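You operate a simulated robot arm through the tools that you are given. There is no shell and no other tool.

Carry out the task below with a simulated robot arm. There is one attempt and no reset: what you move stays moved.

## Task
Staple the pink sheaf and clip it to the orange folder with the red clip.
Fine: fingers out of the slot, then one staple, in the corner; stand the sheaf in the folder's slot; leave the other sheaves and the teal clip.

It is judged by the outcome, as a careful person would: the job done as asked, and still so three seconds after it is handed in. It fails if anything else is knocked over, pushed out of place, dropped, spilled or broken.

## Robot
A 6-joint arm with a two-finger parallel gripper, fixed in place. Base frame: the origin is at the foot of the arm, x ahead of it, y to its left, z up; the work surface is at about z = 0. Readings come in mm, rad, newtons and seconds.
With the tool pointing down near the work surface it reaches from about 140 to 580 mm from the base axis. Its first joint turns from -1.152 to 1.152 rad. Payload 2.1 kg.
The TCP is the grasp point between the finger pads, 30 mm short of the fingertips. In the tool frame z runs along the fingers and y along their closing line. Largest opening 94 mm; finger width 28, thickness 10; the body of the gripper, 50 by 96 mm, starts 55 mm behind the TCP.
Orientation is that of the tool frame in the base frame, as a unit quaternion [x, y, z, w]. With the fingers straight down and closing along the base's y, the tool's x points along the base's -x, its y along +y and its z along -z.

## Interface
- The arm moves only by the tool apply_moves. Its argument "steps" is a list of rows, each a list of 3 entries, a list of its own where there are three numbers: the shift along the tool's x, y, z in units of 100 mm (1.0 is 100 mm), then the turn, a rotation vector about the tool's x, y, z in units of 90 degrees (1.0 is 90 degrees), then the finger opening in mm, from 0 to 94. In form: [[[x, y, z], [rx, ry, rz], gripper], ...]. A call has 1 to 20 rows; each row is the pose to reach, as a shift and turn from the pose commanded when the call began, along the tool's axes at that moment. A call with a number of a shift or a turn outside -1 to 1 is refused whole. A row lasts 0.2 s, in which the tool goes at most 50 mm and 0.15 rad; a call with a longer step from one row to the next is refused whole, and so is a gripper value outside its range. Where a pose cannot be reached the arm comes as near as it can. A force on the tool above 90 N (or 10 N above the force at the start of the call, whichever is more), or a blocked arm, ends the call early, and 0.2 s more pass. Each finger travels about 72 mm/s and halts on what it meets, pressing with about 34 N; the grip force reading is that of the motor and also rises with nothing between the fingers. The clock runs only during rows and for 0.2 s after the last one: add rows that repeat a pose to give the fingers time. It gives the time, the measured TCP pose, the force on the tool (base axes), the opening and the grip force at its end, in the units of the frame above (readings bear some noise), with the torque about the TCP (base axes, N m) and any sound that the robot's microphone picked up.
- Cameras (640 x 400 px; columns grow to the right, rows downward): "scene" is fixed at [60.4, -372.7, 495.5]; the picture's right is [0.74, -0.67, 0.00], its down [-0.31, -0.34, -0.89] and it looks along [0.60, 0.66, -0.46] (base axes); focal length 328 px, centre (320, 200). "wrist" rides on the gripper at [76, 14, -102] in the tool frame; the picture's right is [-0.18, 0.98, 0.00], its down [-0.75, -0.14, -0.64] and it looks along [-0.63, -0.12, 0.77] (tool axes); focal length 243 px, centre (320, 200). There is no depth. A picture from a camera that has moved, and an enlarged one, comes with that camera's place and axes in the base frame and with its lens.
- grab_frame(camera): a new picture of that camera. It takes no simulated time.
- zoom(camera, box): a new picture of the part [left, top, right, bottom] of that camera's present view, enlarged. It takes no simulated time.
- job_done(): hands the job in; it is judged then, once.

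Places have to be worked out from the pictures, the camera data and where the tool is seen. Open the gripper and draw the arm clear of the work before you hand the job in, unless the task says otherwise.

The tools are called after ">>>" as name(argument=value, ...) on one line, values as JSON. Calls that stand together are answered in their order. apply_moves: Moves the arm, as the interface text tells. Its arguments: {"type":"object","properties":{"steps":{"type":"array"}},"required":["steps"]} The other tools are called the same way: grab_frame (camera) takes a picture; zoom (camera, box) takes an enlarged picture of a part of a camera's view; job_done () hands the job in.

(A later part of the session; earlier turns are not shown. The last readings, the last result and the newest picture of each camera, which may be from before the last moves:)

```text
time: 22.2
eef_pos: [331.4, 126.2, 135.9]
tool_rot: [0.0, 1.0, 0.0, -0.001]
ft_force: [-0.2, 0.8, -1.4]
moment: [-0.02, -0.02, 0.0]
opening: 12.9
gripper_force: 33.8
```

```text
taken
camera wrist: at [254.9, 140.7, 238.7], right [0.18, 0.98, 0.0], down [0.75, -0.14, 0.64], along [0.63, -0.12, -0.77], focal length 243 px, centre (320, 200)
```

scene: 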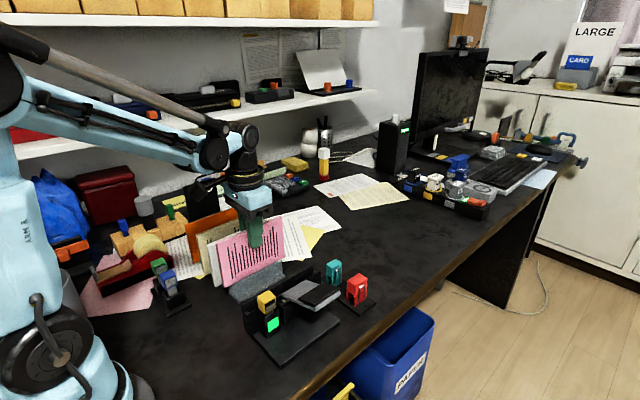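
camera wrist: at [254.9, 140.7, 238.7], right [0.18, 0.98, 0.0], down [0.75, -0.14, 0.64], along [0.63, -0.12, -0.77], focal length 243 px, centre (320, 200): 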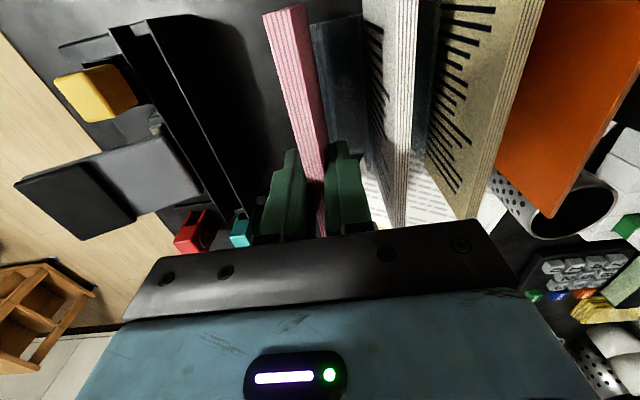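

The sheaf came up cleanly. I'll raise it another 60 mm so its bottom clears the walls and the stapler.

>>> apply_moves(steps=[[[0, 0, -0.15], [0, 0, 0], 2], [[0, 0, -0.3], [0, 0, 0], 2], [[0, 0, -0.45], [0, 0, 0], 2], [[0, 0, -0.6], [0, 0, 0], 2], [[0, 0, -0.6], [0, 0, 0], 2]])

>>> apply_moves(steps=[[[0.006, -0.15, 0], [0, 0, 0], 2], [[0.012, -0.35, 0], [0, 0, 0], 2], [[0.02, -0.55, 0], [0, 0, 0], 2], [[0.031, -0.75, 0], [0, 0, 0], 2], [[0.031, -0.9, 0], [0, 0, 0], 2], [[0.031, -0.98, 0], [0, 0, 0], 2], [[0.031, -0.98, 0], [0, 0, 0], 2]])

>>> grab_frame(camera="scene")

>>> grab_frame(camera="wrist")

```text
time: 23.4
eef_pos: [331.0, 126.8, 197.5]
tool_rot: [0.0, 1.0, -0.001, 0.0]
ft_force: [0.0, 0.1, -1.4]
moment: [-0.01, 0.0, 0.01]
opening: 12.9
gripper_force: 33.6
```

```text
time: 25.0
eef_pos: [328.4, 28.6, 196.4]
tool_rot: [-0.001, 1.0, 0.0, 0.0]
ft_force: [0.6, -0.2, -1.5]
moment: [-0.01, 0.02, 0.01]
opening: 12.9
gripper_force: 34.0
```

```text
taken
```

scene: 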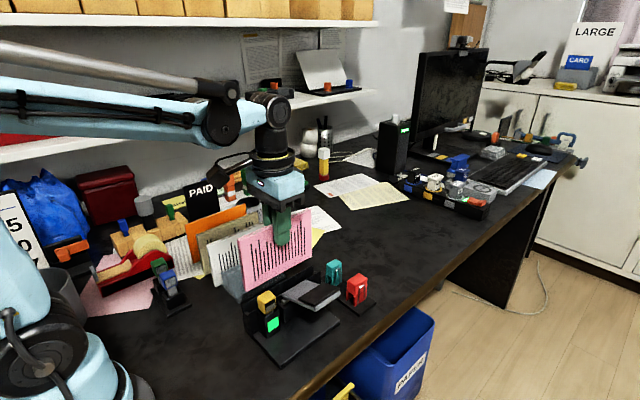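

```text
taken
camera wrist: at [251.8, 42.6, 298.2], right [0.18, 0.98, 0.0], down [0.75, -0.14, 0.64], along [0.63, -0.12, -0.77], focal length 243 px, centre (320, 200)
```

wrist: 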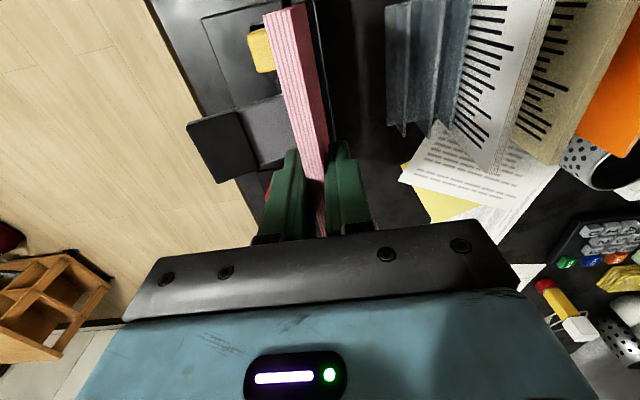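

The sheaf is held over the slot. I'll enlarge both views to check its position against the slot's ends and centre line.

>>> zoom(camera="scene", box=[225, 200, 345, 340])

>>> zoom(camera="wrist", box=[190, 0, 350, 100])

>>> zoom(camera="wrist", box=[240, 90, 400, 190])

```text
2.86 times, centred on (285, 270) of scene
camera zoom: at [60.4, -372.8, 495.5], right [0.74, -0.67, 0.0], down [-0.31, -0.34, -0.89], along [0.6, 0.66, -0.46], focal length 937 px, centre (420, 0)
```

zoom: 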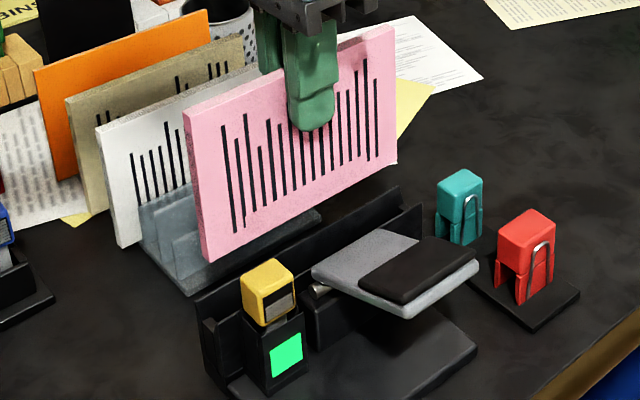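

```text
4.00 times, centred on (270, 50) of wrist
camera zoom: at [251.8, 42.6, 298.2], right [0.18, 0.98, 0.0], down [0.75, -0.14, 0.64], along [0.63, -0.12, -0.77], focal length 970 px, centre (520, 800)
```

zoom: 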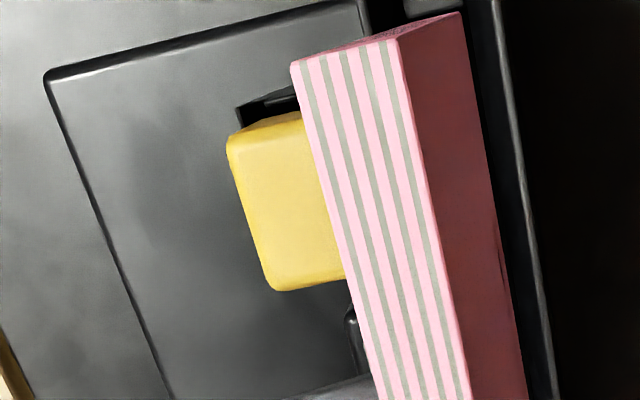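

```text
4.00 times, centred on (320, 140) of wrist
camera zoom: at [251.8, 42.6, 298.2], right [0.18, 0.98, 0.0], down [0.75, -0.14, 0.64], along [0.63, -0.12, -0.77], focal length 970 px, centre (320, 440)
```

zoom: 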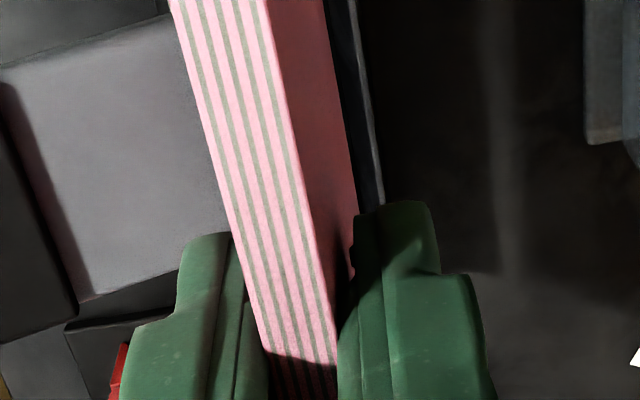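

The sheaf's top seems to sit about 14 mm above the TCP, so its bottom is higher than I first thought. I'll lower it 25 mm toward the slot mouth and compare the sheaf's bottom corners with the slot directly.

>>> apply_moves(steps=[[[0, 0, 0.1], [0, 0, 0], 2], [[0, 0, 0.2], [0, 0, 0], 2], [[0, 0, 0.25], [0, 0, 0], 2], [[0, 0, 0.25], [0, 0, 0], 2]])

>>> zoom(camera="scene", box=[230, 240, 330, 340])

>>> zoom(camera="wrist", box=[220, 0, 340, 60])

>>> zoom(camera="wrist", box=[240, 100, 400, 200])

```text
time: 26.0
eef_pos: [328.0, 28.0, 169.6]
tool_rot: [-0.001, 1.0, -0.001, 0.0]
ft_force: [0.0, 0.1, -1.0]
moment: [0.0, -0.02, 0.0]
opening: 12.9
gripper_force: 34.2
```

```text
4.00 times, centred on (280, 290) of scene
camera zoom: at [60.4, -372.7, 495.5], right [0.74, -0.67, 0.0], down [-0.31, -0.34, -0.89], along [0.6, 0.66, -0.46], focal length 1312 px, centre (480, -160)
```

zoom: 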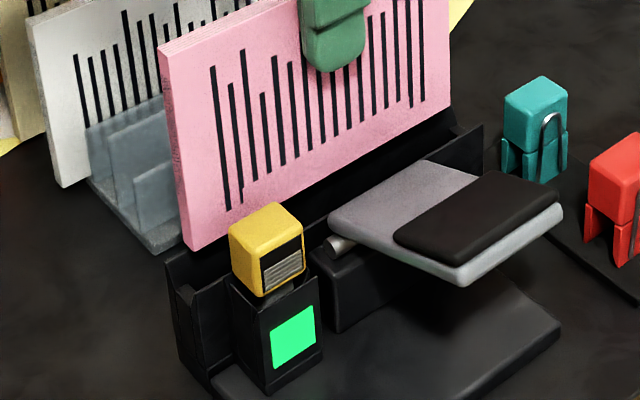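

```text
5.33 times, centred on (280, 30) of wrist
camera zoom: at [252.5, 41.9, 272.9], right [0.18, 0.98, 0.0], down [0.75, -0.14, 0.64], along [0.63, -0.12, -0.77], focal length 1294 px, centre (533, 1107)
```

zoom: 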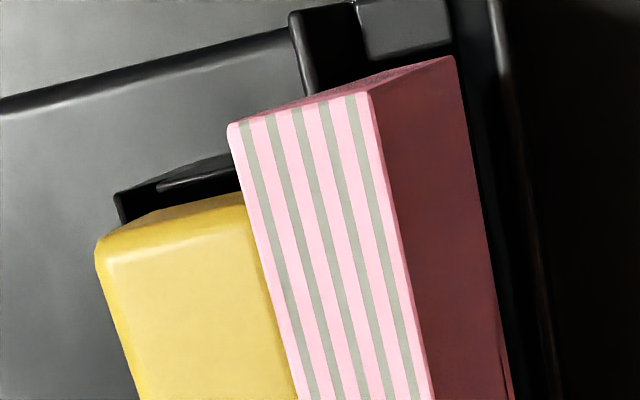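

```text
4.00 times, centred on (320, 150) of wrist
camera zoom: at [252.5, 41.9, 272.9], right [0.18, 0.98, 0.0], down [0.75, -0.14, 0.64], along [0.63, -0.12, -0.77], focal length 970 px, centre (320, 400)
```

zoom: 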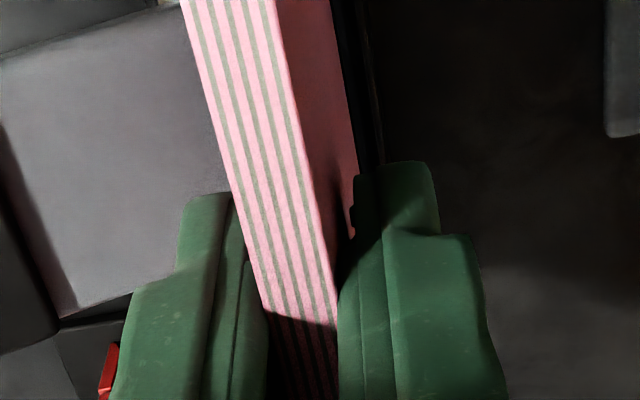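

Compared with the stop directly below it, the sheaf sits about 2.7 mm too far toward +y and is nearly centred in x. I'll shift y by −2.6 mm and x by +0.7 mm, lower a little and check again.

>>> apply_moves(steps=[[[-0.007, -0.026, 0.0], [0, 0, 0], 2], [[-0.007, -0.026, 0.05], [0, 0, 0], 2], [[-0.007, -0.026, 0.08], [0, 0, 0], 2], [[-0.007, -0.026, 0.08], [0, 0, 0], 2]])

>>> zoom(camera="scene", box=[235, 250, 315, 330])

>>> zoom(camera="wrist", box=[220, 0, 340, 60])

>>> zoom(camera="scene", box=[280, 220, 360, 290])

```text
time: 27.0
eef_pos: [329.1, 24.6, 162.2]
tool_rot: [0.001, 1.0, 0.0, 0.0]
ft_force: [0.4, -1.1, -1.5]
moment: [-0.01, -0.02, -0.03]
opening: 12.9
gripper_force: 33.4
```

```text
5.00 times, centred on (275, 290) of scene
camera zoom: at [60.4, -372.7, 495.5], right [0.74, -0.67, 0.0], down [-0.31, -0.34, -0.89], along [0.6, 0.66, -0.46], focal length 1640 px, centre (545, -250)
```

zoom: 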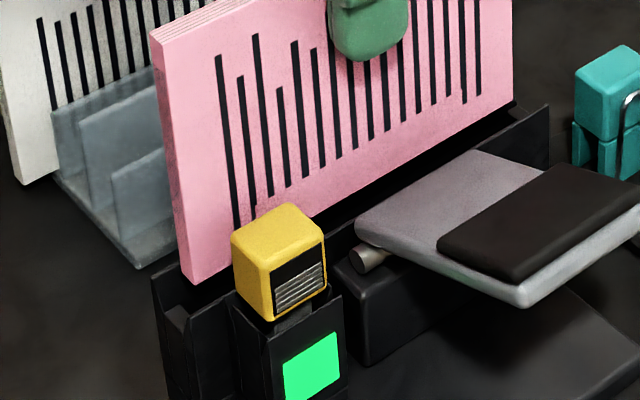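

```text
5.33 times, centred on (280, 30) of wrist
camera zoom: at [252.9, 39.4, 265.0], right [0.18, 0.98, 0.0], down [0.75, -0.14, 0.64], along [0.63, -0.12, -0.77], focal length 1294 px, centre (533, 1107)
```

zoom: 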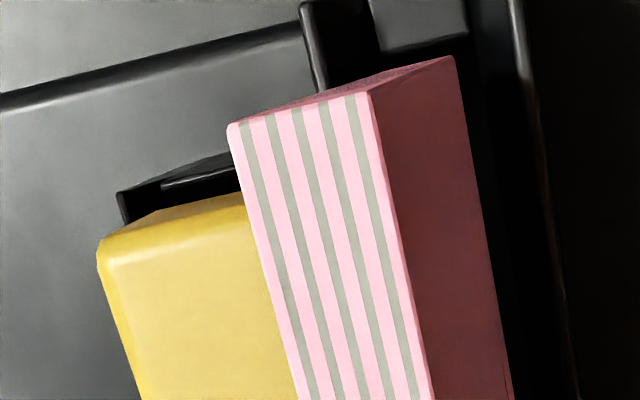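

```text
5.71 times, centred on (320, 255) of scene
camera zoom: at [60.4, -372.7, 495.5], right [0.74, -0.67, 0.0], down [-0.31, -0.34, -0.89], along [0.6, 0.66, -0.46], focal length 1874 px, centre (320, -114)
```

zoom: 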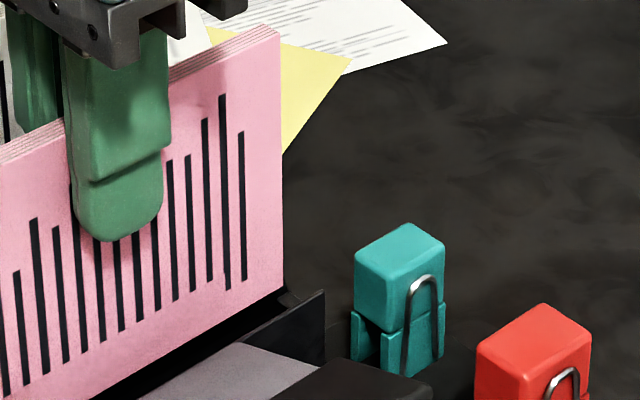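

The sheaf is now centred over the slot (y within about 0.4 mm, near clearance about 1.3 mm). I'll lower it slowly and watch the force readings.

>>> apply_moves(steps=[[[0, 0, 0.04], [0, 0, 0], 2], [[0, 0, 0.08], [0, 0, 0], 2], [[0, 0, 0.12], [0, 0, 0], 2], [[0, 0, 0.16], [0, 0, 0], 2], [[0, 0, 0.2], [0, 0, 0], 2]])

>>> zoom(camera="wrist", box=[220, 0, 340, 60])

>>> zoom(camera="scene", box=[235, 230, 355, 330])

```text
time: 28.2
eef_pos: [328.7, 24.9, 144.0]
tool_rot: [-0.001, 1.0, 0.0, 0.0]
ft_force: [-0.8, 0.0, -0.4]
moment: [0.04, 0.02, 0.0]
opening: 12.8
gripper_force: 33.8
```

```text
5.33 times, centred on (280, 30) of wrist
camera zoom: at [252.2, 39.5, 245.3], right [0.18, 0.98, 0.0], down [0.75, -0.14, 0.64], along [0.63, -0.12, -0.77], focal length 1294 px, centre (533, 1107)
```

zoom: 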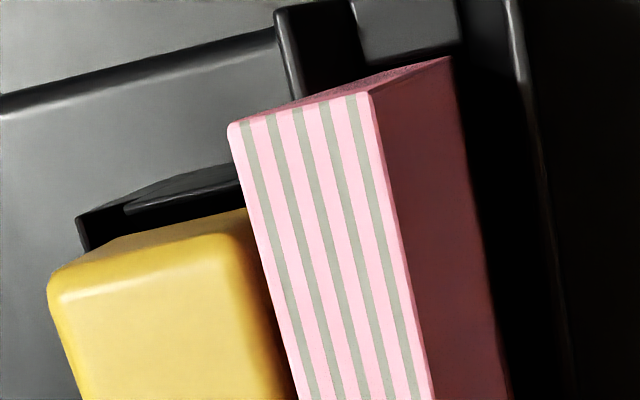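

```text
4.00 times, centred on (295, 280) of scene
camera zoom: at [60.4, -372.7, 495.5], right [0.74, -0.67, 0.0], down [-0.31, -0.34, -0.89], along [0.6, 0.66, -0.46], focal length 1312 px, centre (420, -120)
```

zoom: 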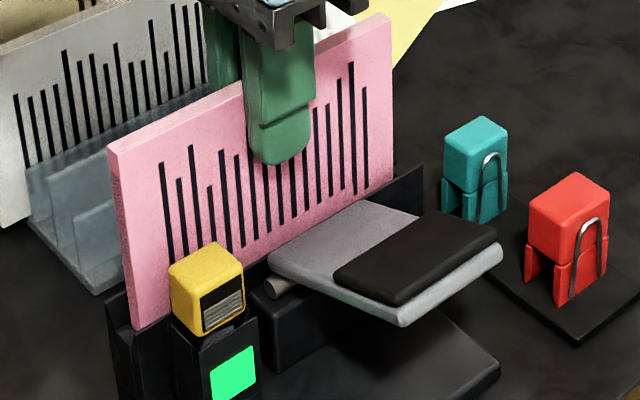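

The sheaf enters the slot freely, with no force. I'll continue down in small steps.

>>> apply_moves(steps=[[[0, 0.0, 0.05], [0, 0, 0], 2], [[0, -0.004, 0.1], [0, 0, 0], 2], [[0, -0.004, 0.15], [0, 0, 0], 2], [[0, -0.004, 0.2], [0, 0, 0], 2], [[0, -0.004, 0.25], [0, 0, 0], 2], [[0, -0.004, 0.28], [0, 0, 0], 2]])

>>> zoom(camera="scene", box=[235, 220, 355, 330])

```text
time: 29.6
eef_pos: [329.3, 25.2, 114.4]
tool_rot: [0.0, 1.0, 0.0, 0.001]
ft_force: [0.4, -0.3, -1.1]
moment: [0.02, -0.02, 0.0]
opening: 12.9
gripper_force: 34.3
```

```text
3.64 times, centred on (295, 275) of scene
camera zoom: at [60.4, -372.7, 495.5], right [0.74, -0.67, 0.0], down [-0.31, -0.34, -0.89], along [0.6, 0.66, -0.46], focal length 1192 px, centre (411, -73)
```

zoom: 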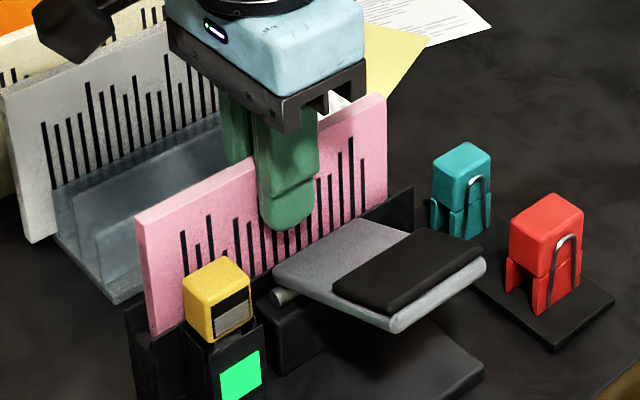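

Still no contact. I'll keep lowering in small calls until the floor of the slot takes the weight.

>>> apply_moves(steps=[[[0, 0, 0.02], [0, 0, 0], 2], [[0, 0, 0.04], [0, 0, 0], 2], [[0, 0, 0.06], [0, 0, 0], 2]])

>>> zoom(camera="scene", box=[255, 240, 335, 310])

```text
time: 30.4
eef_pos: [328.1, 25.0, 110.3]
tool_rot: [-0.001, 1.0, -0.001, 0.001]
ft_force: [0.7, 0.9, 32.0]
moment: [0.04, 0.02, 0.0]
opening: 12.7
gripper_force: 34.3
```

```text
5.71 times, centred on (295, 275) of scene
camera zoom: at [60.3, -372.8, 495.5], right [0.74, -0.67, 0.0], down [-0.31, -0.34, -0.89], along [0.6, 0.66, -0.46], focal length 1874 px, centre (463, -229)
```

zoom: 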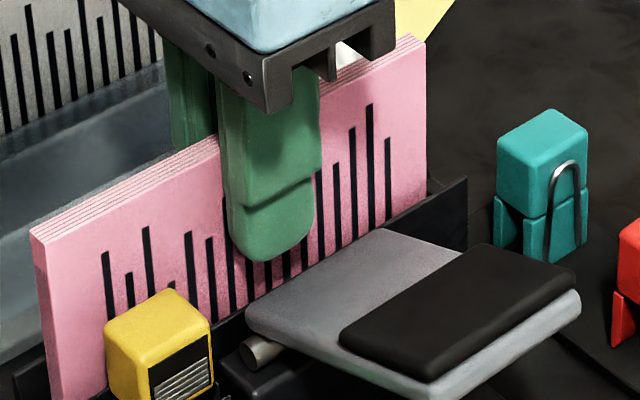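

The sheaf is seated: 32 N upward with no tipping moment, so it rests evenly on the slot floor. I'll relieve the pressure by a millimetre, open the fingers slightly and check before withdrawing.

>>> apply_moves(steps=[[[0, 0, -0.015], [0, 0, 0], 2], [[0, 0, -0.015], [0, 0, 0], 8], [[0, 0, -0.015], [0, 0, 0], 14], [[0, 0, -0.015], [0, 0, 0], 22], [[0, 0, -0.015], [0, 0, 0], 22]])

>>> grab_frame(camera="wrist")

>>> zoom(camera="scene", box=[225, 210, 345, 330])

```text
time: 31.6
eef_pos: [329.3, 24.0, 111.8]
tool_rot: [0.0, 1.0, 0.0, 0.0]
ft_force: [-0.2, -0.5, 0.3]
moment: [0.0, 0.02, 0.0]
opening: 21.9
gripper_force: 0.1
```

```text
taken
camera wrist: at [253.1, 38.8, 212.7], right [0.18, 0.98, 0.0], down [0.75, -0.14, 0.64], along [0.63, -0.12, -0.77], focal length 243 px, centre (320, 200)
```

wrist: 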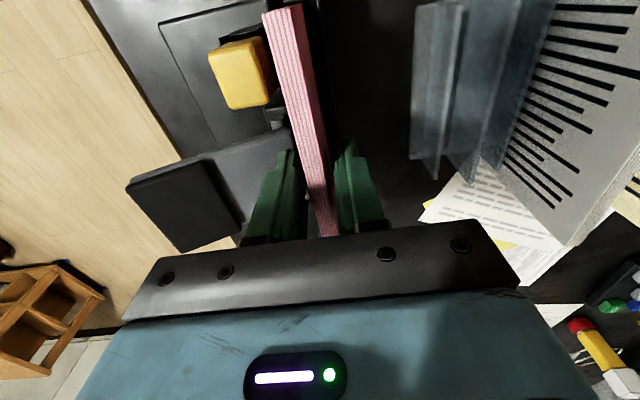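

```text
3.33 times, centred on (285, 270) of scene
camera zoom: at [60.4, -372.7, 495.5], right [0.74, -0.67, 0.0], down [-0.31, -0.34, -0.89], along [0.6, 0.66, -0.46], focal length 1093 px, centre (437, -33)
```

zoom: 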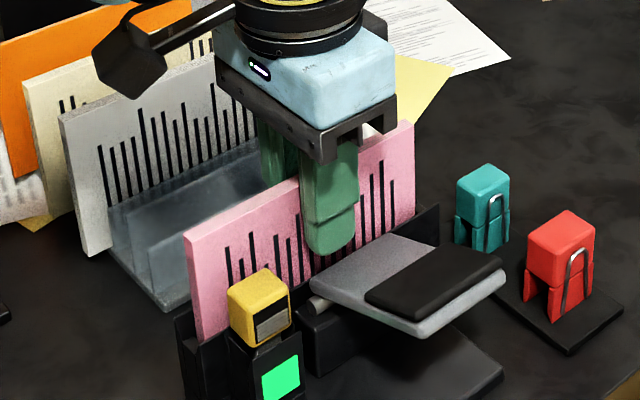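

The sheaf stands free in the slot. I'll withdraw straight up.

>>> apply_moves(steps=[[[0, 0, -0.15], [0, 0, 0], 22], [[0, 0, -0.35], [0, 0, 0], 22], [[0, 0, -0.6], [0, 0, 0], 22], [[0, 0, -0.85], [0, 0, 0], 22], [[0, 0, -1.0], [0, 0, 0], 22], [[0, 0, -1.0], [0, 0, 0], 22]])

>>> grab_frame(camera="wrist")

>>> grab_frame(camera="scene")

>>> zoom(camera="scene", box=[225, 220, 375, 370])

```text
time: 33.0
eef_pos: [330.9, 24.5, 210.4]
tool_rot: [0.001, 1.0, 0.0, 0.0]
ft_force: [0.9, 0.5, -0.2]
moment: [-0.01, 0.01, -0.01]
opening: 21.9
gripper_force: 0.0
```

```text
taken
camera wrist: at [253.8, 39.2, 312.8], right [0.18, 0.98, 0.0], down [0.75, -0.14, 0.64], along [0.63, -0.12, -0.77], focal length 243 px, centre (320, 200)
```

wrist: 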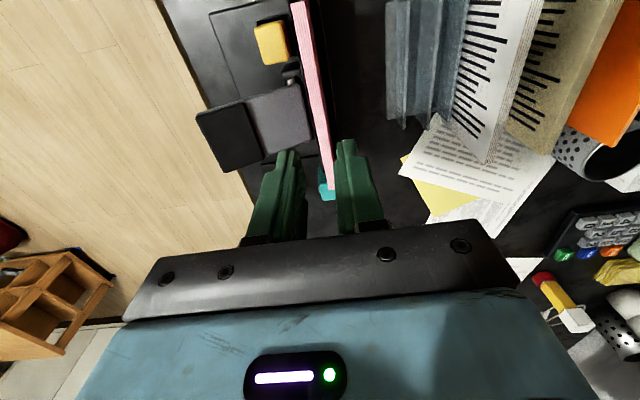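

```text
taken
```

scene: 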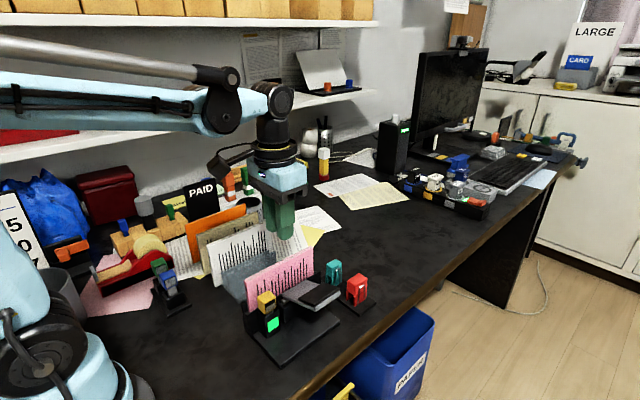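

```text
2.67 times, centred on (300, 295) of scene
camera zoom: at [60.4, -372.7, 495.5], right [0.74, -0.67, 0.0], down [-0.31, -0.34, -0.89], along [0.6, 0.66, -0.46], focal length 874 px, centre (373, -53)
```

zoom: 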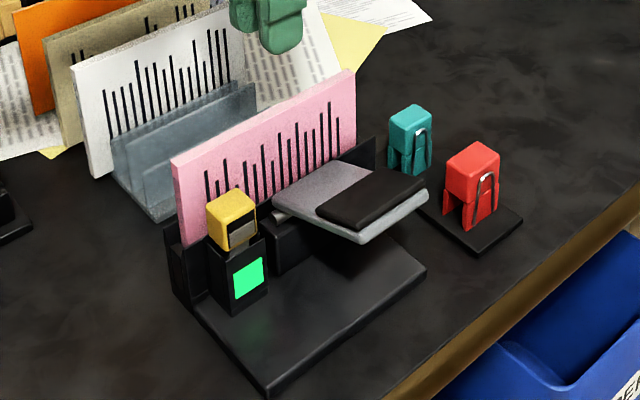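

The sheaf stands in the slot by itself and the light is green. Next I'll close the fingers and move above the lever's black pad, roughly (341, −60).

>>> apply_moves(steps=[[[-0.03, -0.2, 0], [0, 0, 0], 15], [[-0.06, -0.4, 0], [0, 0, 0], 8], [[-0.09, -0.6, 0], [0, 0, 0], 0], [[-0.11, -0.84, 0], [0, 0, 0], 0], [[-0.11, -0.84, 0], [0, 0, 0], 0]])

>>> grab_frame(camera="wrist")

>>> zoom(camera="wrist", box=[250, 40, 410, 200])

>>> zoom(camera="scene", box=[225, 180, 375, 370])

```text
time: 34.2
eef_pos: [339.6, -58.3, 209.8]
tool_rot: [0.0, 1.0, -0.001, 0.0]
ft_force: [-0.3, -0.9, -0.8]
moment: [-0.02, 0.03, -0.01]
opening: 0.0
gripper_force: 33.1
```

```text
taken
camera wrist: at [263.7, -44.0, 312.2], right [0.18, 0.98, 0.0], down [0.75, -0.14, 0.64], along [0.63, -0.12, -0.77], focal length 243 px, centre (320, 200)
```

wrist: 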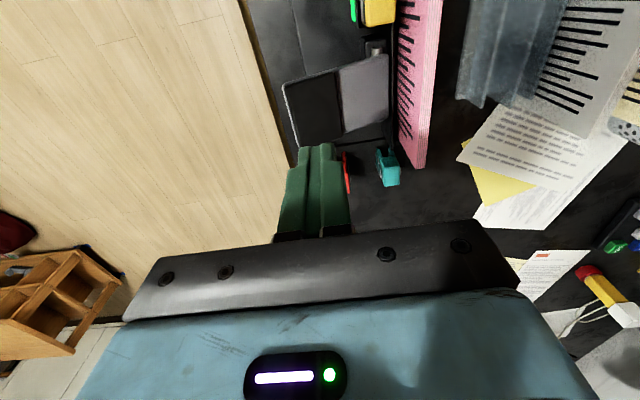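

```text
2.50 times, centred on (330, 120) of wrist
camera zoom: at [263.7, -44.0, 312.2], right [0.18, 0.98, 0.0], down [0.75, -0.14, 0.64], along [0.63, -0.12, -0.77], focal length 606 px, centre (295, 400)
```

zoom: 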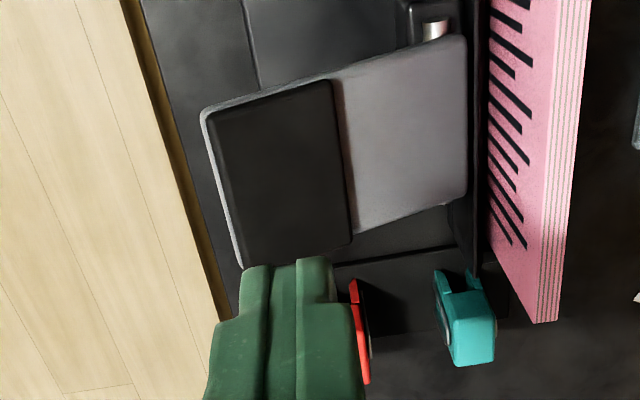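

```text
2.11 times, centred on (300, 275) of scene
camera zoom: at [60.4, -372.8, 495.5], right [0.74, -0.67, 0.0], down [-0.31, -0.34, -0.89], along [0.6, 0.66, -0.46], focal length 690 px, centre (362, 42)
```

zoom: 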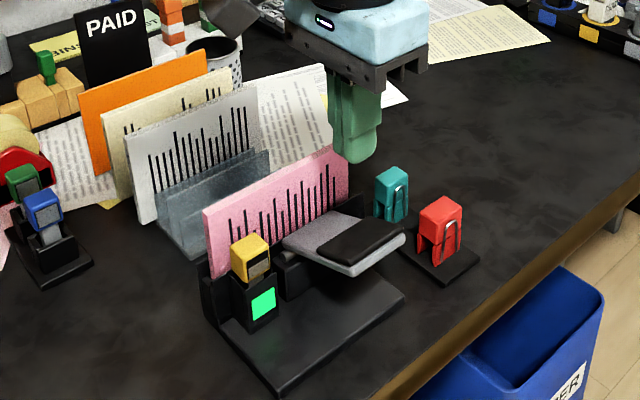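

The tool is over the pad, about 4 mm toward +y of its centre. I'll correct that and descend to just above the pad.

>>> apply_moves(steps=[[[0.02, -0.04, 0.15], [0, 0, 0], 0], [[0.02, -0.04, 0.35], [0, 0, 0], 0], [[0.02, -0.04, 0.5], [0, 0, 0], 0], [[0.02, -0.04, 0.6], [0, 0, 0], 0], [[0.02, -0.04, 0.6], [0, 0, 0], 0]])

>>> zoom(camera="wrist", box=[250, 40, 410, 200])

>>> zoom(camera="scene", box=[245, 220, 375, 350])

```text
time: 35.4
eef_pos: [337.0, -61.5, 149.5]
tool_rot: [0.0, 1.0, -0.001, 0.0]
ft_force: [1.0, -0.4, 1.0]
moment: [-0.02, 0.04, 0.02]
opening: 0.0
gripper_force: 33.1
```

```text
2.50 times, centred on (330, 120) of wrist
camera zoom: at [261.8, -48.2, 251.7], right [0.18, 0.98, 0.0], down [0.75, -0.14, 0.64], along [0.63, -0.12, -0.77], focal length 606 px, centre (295, 400)
```

zoom: 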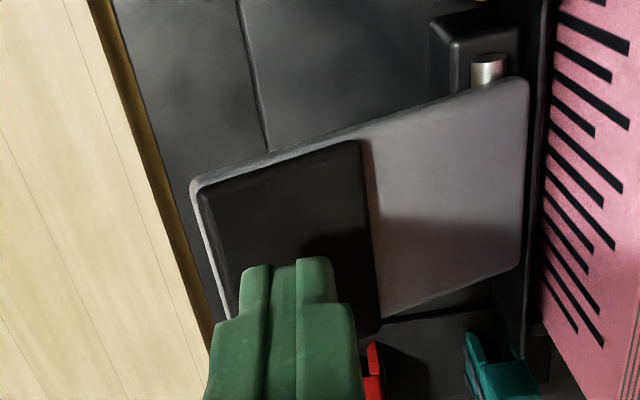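

```text
3.08 times, centred on (310, 285) of scene
camera zoom: at [60.4, -372.7, 495.5], right [0.74, -0.67, 0.0], down [-0.31, -0.34, -0.89], along [0.6, 0.66, -0.46], focal length 1009 px, centre (351, -62)
```

zoom: 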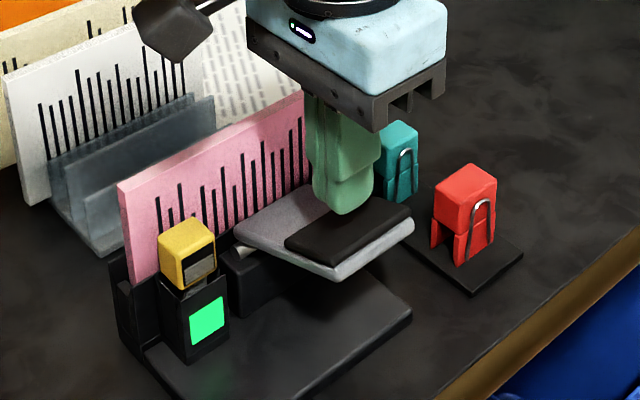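

The tips are about 12 mm above the pad. I'll press down steadily in small calls without reversing, watching force and sound.

>>> apply_moves(steps=[[[0, 0, 0.04], [0, 0, 0], 0], [[0, 0, 0.08], [0, 0, 0], 0], [[0, 0, 0.12], [0, 0, 0], 0], [[0, 0, 0.15], [0, 0, 0], 0]])

```text
time: 36.4
eef_pos: [338.5, -63.6, 134.6]
tool_rot: [0.0, 1.0, 0.0, 0.0]
ft_force: [-0.7, -0.4, 3.2]
moment: [-0.04, 0.01, -0.04]
opening: 0.1
gripper_force: 33.2
```

The force has risen to 3 N, so the tips have just met the pad at TCP z ≈ 134.6. I'll continue the press.

>>> apply_moves(steps=[[[0, 0, 0.03], [0, 0, 0], 0], [[0, 0, 0.06], [0, 0, 0], 0], [[0, 0, 0.09], [0, 0, 0], 0]])

```text
time: 37.2
eef_pos: [337.6, -63.6, 126.6]
tool_rot: [0.0, 1.0, -0.001, 0.001]
ft_force: [1.2, -6.8, 11.9]
moment: [-0.31, -0.02, 0.03]
opening: 0.0
gripper_force: 33.2
```

The lever is yielding at about 12 N; I'll press on.

>>> apply_moves(steps=[[[0, 0, 0.03], [0, 0, 0], 0], [[0, 0, 0.06], [0, 0, 0], 0], [[0, 0, 0.09], [0, 0, 0], 0]])

>>> zoom(camera="scene", box=[225, 220, 375, 350])

```text
time: 38.0
eef_pos: [337.9, -65.3, 116.9]
tool_rot: [0.001, 1.0, -0.001, 0.0]
ft_force: [-4.1, -11.3, 16.3]
moment: [-0.51, 0.14, -0.03]
opening: 0.0
gripper_force: 33.4
```

```text
3.08 times, centred on (300, 285) of scene
camera zoom: at [60.3, -372.7, 495.5], right [0.74, -0.67, 0.0], down [-0.31, -0.34, -0.89], along [0.6, 0.66, -0.46], focal length 1009 px, centre (382, -62)
```

zoom: 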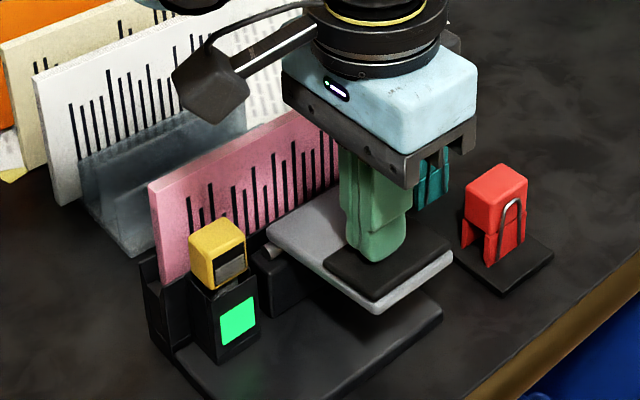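

Force is about 16 N and the lever is nearly level; the light is still green. I'll continue down.

>>> apply_moves(steps=[[[0, 0, 0.03], [0, 0, 0], 0], [[0, 0, 0.06], [0, 0, 0], 0]])

```text
time: 38.6
eef_pos: [338.1, -65.1, 111.6]
tool_rot: [0.0, 1.0, -0.002, 0.0]
ft_force: [2.9, -16.0, 18.4]
moment: [-0.65, -0.03, 0.02]
opening: 0.0
gripper_force: 33.5
```

Side force is growing because the pad swings outward on its arc, so I'll follow it slightly toward −y while pressing down.

>>> apply_moves(steps=[[[0, -0.03, 0.02], [0, 0, 0], 0], [[0, -0.05, 0.05], [0, 0, 0], 0]])

```text
time: 39.2
eef_pos: [337.7, -67.6, 107.6]
tool_rot: [-0.001, 1.0, 0.003, 0.0]
ft_force: [-3.4, 4.5, 59.1]
moment: [-0.01, 0.09, -0.16]
opening: 0.0
gripper_force: 33.2
```

Force jumped to 59 N, so the lever seems to be at its stop. I'll check the light and the lever before doing anything else.

>>> zoom(camera="scene", box=[225, 220, 375, 350])

>>> zoom(camera="wrist", box=[250, 0, 450, 200])

```text
3.08 times, centred on (300, 285) of scene
camera zoom: at [60.2, -372.7, 495.6], right [0.74, -0.67, 0.0], down [-0.31, -0.34, -0.89], along [0.6, 0.66, -0.46], focal length 1009 px, centre (382, -62)
```

zoom: 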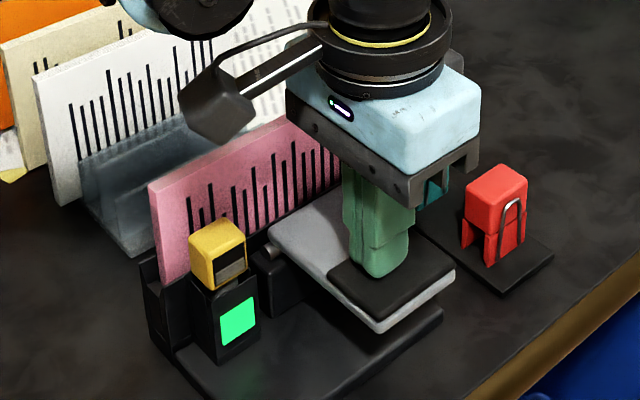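

```text
2.00 times, centred on (350, 100) of wrist
camera zoom: at [261.7, -52.9, 209.7], right [0.18, 0.98, 0.0], down [0.75, -0.14, 0.64], along [0.63, -0.11, -0.77], focal length 485 px, centre (260, 400)
```

zoom: 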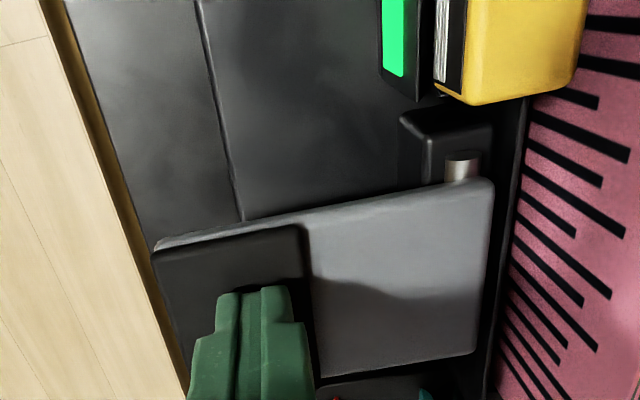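

The lever is nearly level and the light still green, with no sound yet, so the staple may need more force. I'll press a little further.

>>> apply_moves(steps=[[[0, 0, 0.01], [0, 0, 0], 0], [[0, 0, 0.02], [0, 0, 0], 0]])

```text
time: 39.8
eef_pos: [337.5, -67.0, 107.5]
tool_rot: [-0.001, 1.0, 0.003, -0.002]
ft_force: [-5.5, 4.2, 51.5]
moment: [-0.11, -0.03, -0.11]
opening: 0.0
gripper_force: 32.7
stopped in row 2: the force on the tool passed its limit at 95 N (the readings are from after the stop); the commanded pose is now the measured one
```

The lever is against a hard stop (95 N) and no sound was reported. Before releasing, I'll look closely at the head, the cartridge and the sheaf's near corner.

>>> zoom(camera="scene", box=[240, 270, 310, 340])

>>> zoom(camera="wrist", box=[360, 0, 520, 100])

>>> zoom(camera="scene", box=[280, 260, 350, 330])

```text
5.71 times, centred on (275, 305) of scene
camera zoom: at [60.2, -372.7, 495.6], right [0.74, -0.67, 0.0], down [-0.31, -0.34, -0.89], along [0.6, 0.66, -0.46], focal length 1874 px, centre (577, -400)
```

zoom: 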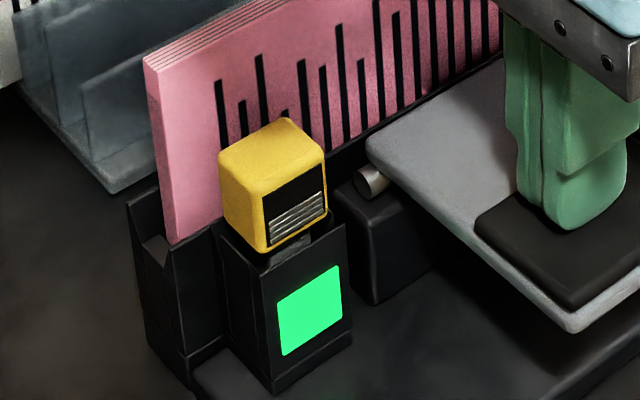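

```text
4.00 times, centred on (440, 50) of wrist
camera zoom: at [262.1, -53.0, 210.1], right [0.18, 0.98, 0.0], down [0.76, -0.14, 0.64], along [0.63, -0.11, -0.77], focal length 970 px, centre (-160, 800)
```

zoom: 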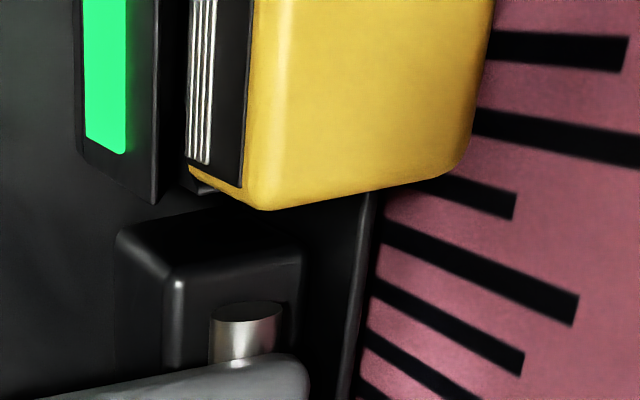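

```text
5.71 times, centred on (315, 295) of scene
camera zoom: at [60.2, -372.7, 495.6], right [0.74, -0.67, 0.0], down [-0.31, -0.34, -0.89], along [0.6, 0.66, -0.46], focal length 1874 px, centre (349, -343)
```

zoom: 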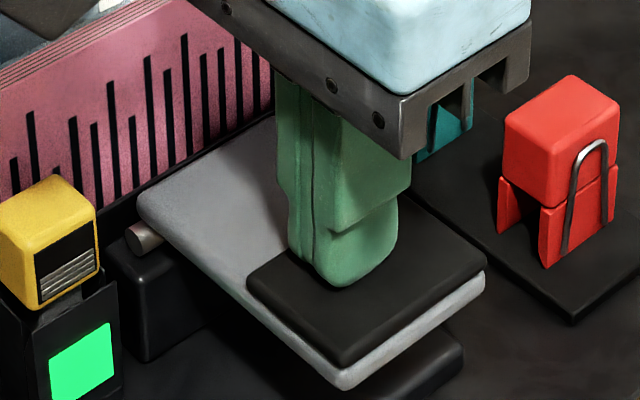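

I'll release the lever slowly, letting it follow the fingers up, then look for changes.

>>> apply_moves(steps=[[[0, 0, -0.04], [0, 0, 0], 0], [[0, 0.02, -0.1], [0, 0, 0], 0], [[0, 0.04, -0.18], [0, 0, 0], 0], [[0, 0.05, -0.28], [0, 0, 0], 0], [[0, 0.05, -0.4], [0, 0, 0], 0], [[0, 0.05, -0.5], [0, 0, 0], 0]])

>>> zoom(camera="scene", box=[225, 220, 375, 350])

>>> zoom(camera="scene", box=[240, 270, 310, 340])

```text
time: 41.2
eef_pos: [337.9, -60.3, 156.4]
tool_rot: [-0.001, 1.0, 0.002, -0.001]
ft_force: [-0.7, -0.8, 0.2]
moment: [0.0, 0.0, -0.03]
opening: 0.1
gripper_force: 33.2
```

```text
3.08 times, centred on (300, 285) of scene
camera zoom: at [60.4, -372.7, 495.5], right [0.74, -0.67, 0.0], down [-0.31, -0.34, -0.89], along [0.6, 0.66, -0.46], focal length 1009 px, centre (382, -62)
```

zoom: 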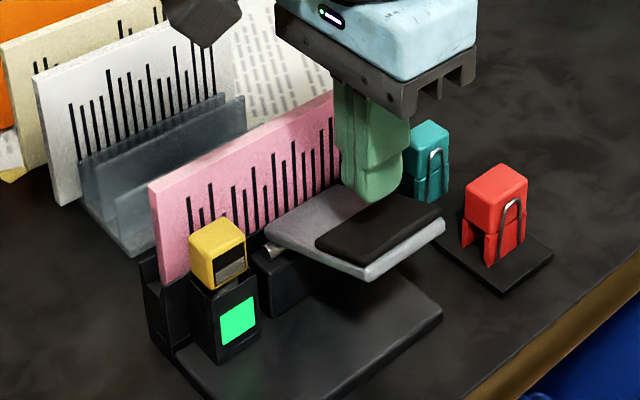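

```text
5.71 times, centred on (275, 305) of scene
camera zoom: at [60.4, -372.7, 495.5], right [0.74, -0.67, 0.0], down [-0.31, -0.34, -0.89], along [0.6, 0.66, -0.46], focal length 1874 px, centre (577, -400)
```

zoom: 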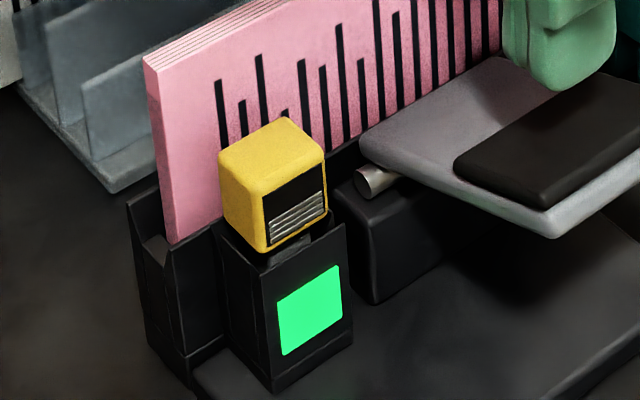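

The lever sprang back; the light is still green and there was no sound, so I can't yet tell whether it fired. I'll lift the sheaf partway and inspect its near bottom corner before deciding, moving up and over it first.

>>> apply_moves(steps=[[[0, 0, -0.2], [0, 0, 0], 0], [[0, 0, -0.45], [0, 0, 0], 10], [[0.03, 0.2, -0.45], [0, 0, 0], 20], [[0.06, 0.45, -0.45], [0, 0, 0], 30], [[0.08, 0.7, -0.45], [0, 0, 0], 30], [[0.085, 0.875, -0.45], [0, 0, 0], 30], [[0.085, 0.875, -0.45], [0, 0, 0], 30]])

>>> zoom(camera="wrist", box=[280, 70, 360, 150])

>>> grab_frame(camera="wrist")

```text
time: 42.8
eef_pos: [329.9, 25.4, 202.0]
tool_rot: [0.0, 1.0, 0.003, -0.001]
ft_force: [0.5, 0.2, 0.2]
moment: [-0.01, -0.02, -0.02]
opening: 29.9
gripper_force: 0.1
```

```text
5.00 times, centred on (320, 110) of wrist
camera zoom: at [253.8, 39.1, 304.4], right [0.18, 0.98, 0.0], down [0.76, -0.14, 0.64], along [0.63, -0.11, -0.77], focal length 1213 px, centre (320, 650)
```

zoom: 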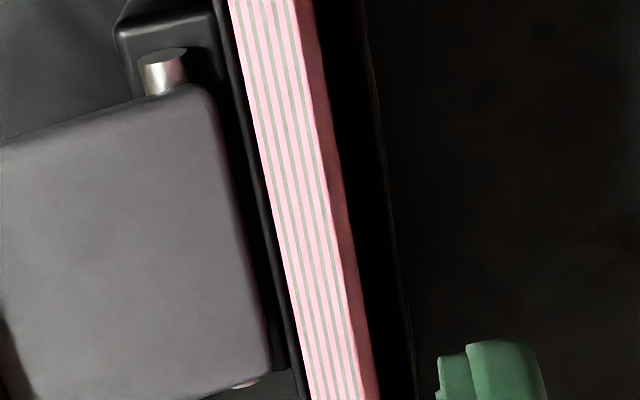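

```text
taken
camera wrist: at [253.8, 39.1, 304.4], right [0.18, 0.98, 0.0], down [0.76, -0.14, 0.64], along [0.63, -0.11, -0.77], focal length 243 px, centre (320, 200)
```

wrist: 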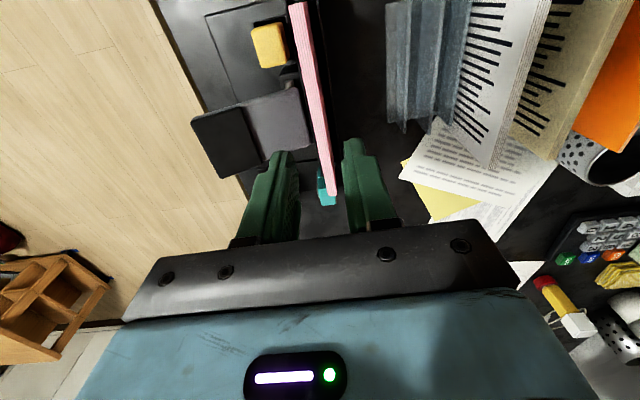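

The sheaf is centred under the tool. I'll descend to overlap its top by about 25 mm and grip it.

>>> apply_moves(steps=[[[0, 0, 0.2], [0, 0, 0], 30], [[0, 0, 0.4], [0, 0, 0], 30], [[0, 0, 0.6], [0, 0, 0], 30], [[0, 0, 0.72], [0, 0, 0], 30], [[0, 0, 0.72], [0, 0, 0], 30], [[0, 0, 0.72], [0, 0, 0], 18], [[0, 0, 0.72], [0, 0, 0], 8], [[0, 0, 0.72], [0, 0, 0], 2], [[0, 0, 0.72], [0, 0, 0], 2]])

>>> zoom(camera="scene", box=[235, 220, 345, 330])

>>> zoom(camera="wrist", box=[240, 100, 400, 240])

```text
time: 44.8
eef_pos: [329.0, 25.5, 129.2]
tool_rot: [-0.001, 1.0, 0.003, -0.001]
ft_force: [-0.4, 0.7, -0.4]
moment: [0.06, -0.03, -0.02]
opening: 8.4
gripper_force: 34.0
```

```text
3.64 times, centred on (290, 275) of scene
camera zoom: at [60.4, -372.7, 495.5], right [0.74, -0.67, 0.0], down [-0.31, -0.34, -0.89], along [0.6, 0.66, -0.46], focal length 1192 px, centre (429, -73)
```

zoom: 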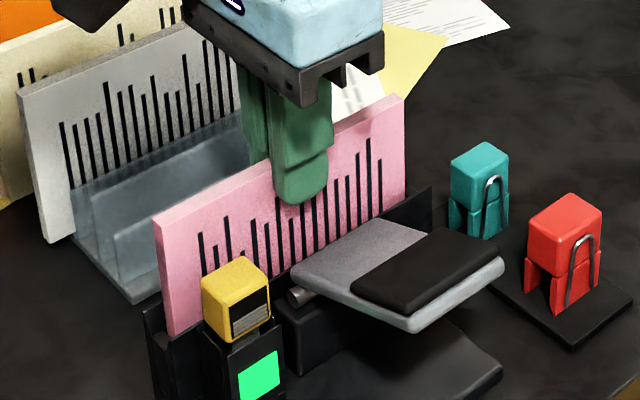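

```text
2.86 times, centred on (320, 170) of wrist
camera zoom: at [253.0, 38.9, 232.3], right [0.18, 0.98, 0.0], down [0.76, -0.14, 0.64], along [0.63, -0.11, -0.77], focal length 693 px, centre (320, 286)
```

zoom: 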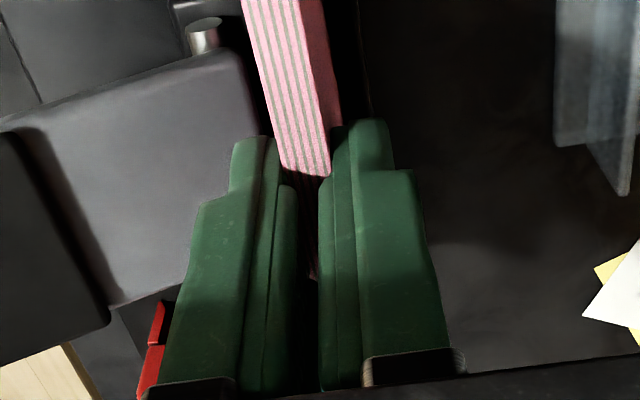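

It is gripped at 8.4 mm opening with 34 N. I'll lift it carefully out of the slot to inspect the corner.

>>> apply_moves(steps=[[[0, 0, -0.05], [0, 0, 0], 2], [[0, 0, -0.12], [0, 0, 0], 2], [[0, 0, -0.22], [0, 0, 0], 2], [[0, 0, -0.35], [0, 0, 0], 2], [[0, 0, -0.5], [0, 0, 0], 2], [[0, 0, -0.65], [0, 0, 0], 2], [[0, 0, -0.65], [0, 0, 0], 2]])

>>> zoom(camera="scene", box=[225, 190, 345, 330])

>>> zoom(camera="scene", box=[235, 230, 295, 310])

```text
time: 46.4
eef_pos: [329.1, 24.3, 194.8]
tool_rot: [-0.001, 1.0, 0.003, -0.001]
ft_force: [0.2, -0.3, -1.4]
moment: [0.05, -0.01, 0.03]
opening: 8.3
gripper_force: 34.0
```

```text
2.86 times, centred on (285, 260) of scene
camera zoom: at [60.4, -372.7, 495.5], right [0.74, -0.67, 0.0], down [-0.31, -0.34, -0.89], along [0.6, 0.66, -0.46], focal length 937 px, centre (420, 29)
```

zoom: 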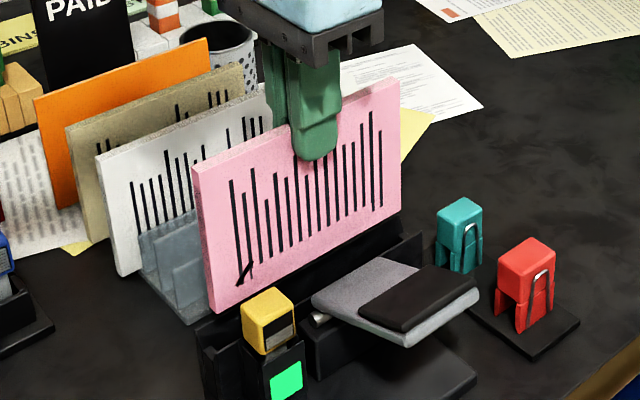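

```text
5.00 times, centred on (265, 270) of scene
camera zoom: at [60.4, -372.7, 495.5], right [0.74, -0.67, 0.0], down [-0.31, -0.34, -0.89], along [0.6, 0.66, -0.46], focal length 1640 px, centre (595, -150)
```

zoom: 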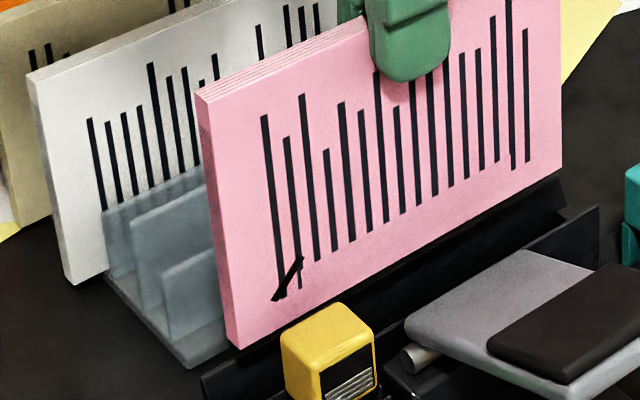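

The staple is visible: one diagonal staple in the near bottom corner. For the folder I need a shallower grip so the fingers stay above the orange panel, so I'll set the sheaf back in the slot and let go.

>>> apply_moves(steps=[[[0, 0, 0.1], [0, 0, 0], 2], [[0, 0, 0.2], [0, 0, 0], 2], [[0, 0, 0.3], [0, 0, 0], 2], [[0, 0, 0.4], [0, 0, 0], 2], [[0, 0, 0.5], [0, 0, 0], 2], [[0, 0, 0.58], [0, 0, 0], 2], [[0, 0, 0.63], [0, 0, 0], 2]])

>>> apply_moves(steps=[[[0, 0, 0.015], [0, 0, 0], 2], [[0, 0, 0.015], [0, 0, 0], 8], [[0, 0, 0.015], [0, 0, 0], 16], [[0, 0, 0.015], [0, 0, 0], 24], [[0, 0, 0.015], [0, 0, 0], 24]])

>>> zoom(camera="scene", box=[225, 210, 345, 330])

```text
time: 48.0
eef_pos: [330.2, 26.1, 131.2]
tool_rot: [-0.001, 1.0, 0.002, -0.001]
ft_force: [0.8, -0.9, -0.9]
moment: [-0.03, 0.01, -0.01]
opening: 8.2
gripper_force: 33.8
```

```text
time: 49.2
eef_pos: [329.1, 25.6, 131.5]
tool_rot: [-0.001, 1.0, 0.002, -0.001]
ft_force: [0.6, 1.1, -0.5]
moment: [0.03, 0.04, -0.02]
opening: 23.9
gripper_force: 0.0
```

```text
3.33 times, centred on (285, 270) of scene
camera zoom: at [60.4, -372.7, 495.5], right [0.74, -0.67, 0.0], down [-0.31, -0.34, -0.89], along [0.6, 0.66, -0.46], focal length 1093 px, centre (437, -33)
```

zoom: 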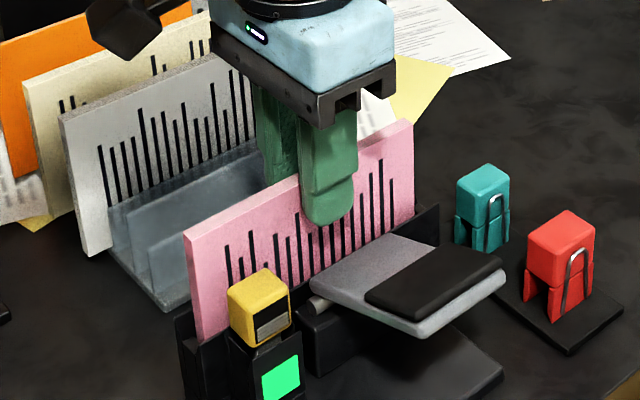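

The sheaf stands in the stapler slot again. I'll withdraw and go look straight down into the folder's slot to measure it.

>>> apply_moves(steps=[[[0, 0, -0.15], [0, 0, 0], 24], [[0, 0, -0.4], [0, 0, 0], 24], [[0, 0, -0.7], [0, 0, 0], 24], [[0, 0, -1.0], [0, 0, 0], 24]])

>>> apply_moves(steps=[[[0.1, 0.2, -0.1], [0, 0, 0], 24], [[0.2, 0.5, -0.1], [0, 0, 0], 24], [[0.3, 0.8, -0.1], [0, 0, 0], 24], [[0.4, 1.0, -0.1], [0, 0, 0], 24]])

>>> apply_moves(steps=[[[0, 0.3, 0], [0, 0, 0], 24], [[0, 0.6, 0], [0, 0, 0], 24], [[0, 0.9, 0], [0, 0, 0], 24], [[0.1, 1.0, 0], [0, 0, 0], 24]])

>>> grab_frame(camera="wrist")

```text
time: 50.2
eef_pos: [330.0, 25.1, 230.3]
tool_rot: [-0.001, 1.0, 0.002, -0.001]
ft_force: [0.6, -0.1, -0.2]
moment: [0.0, -0.01, 0.01]
opening: 24.0
gripper_force: 0.0
```

```text
time: 51.2
eef_pos: [289.8, 125.0, 240.0]
tool_rot: [-0.001, 1.0, 0.001, -0.002]
ft_force: [0.3, -0.2, -0.4]
moment: [0.0, 0.02, 0.01]
opening: 24.0
gripper_force: 0.0
```

```text
time: 52.2
eef_pos: [279.7, 226.0, 241.1]
tool_rot: [-0.001, 1.0, 0.004, -0.001]
ft_force: [-0.4, 0.9, 0.0]
moment: [0.0, -0.01, 0.03]
opening: 24.0
gripper_force: 0.0
```

```text
taken
camera wrist: at [202.3, 239.8, 343.0], right [0.18, 0.98, 0.0], down [0.76, -0.14, 0.64], along [0.63, -0.11, -0.77], focal length 243 px, centre (320, 200)
```

wrist: 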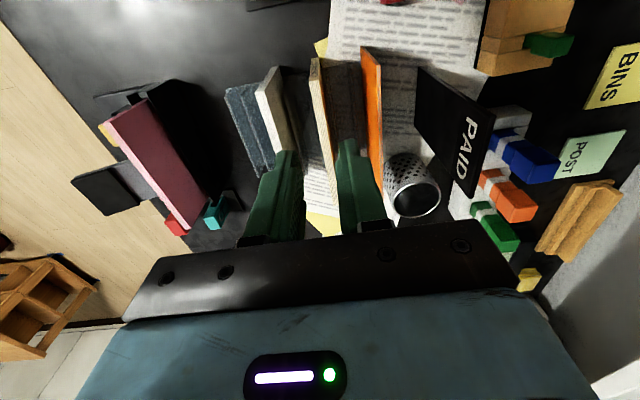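

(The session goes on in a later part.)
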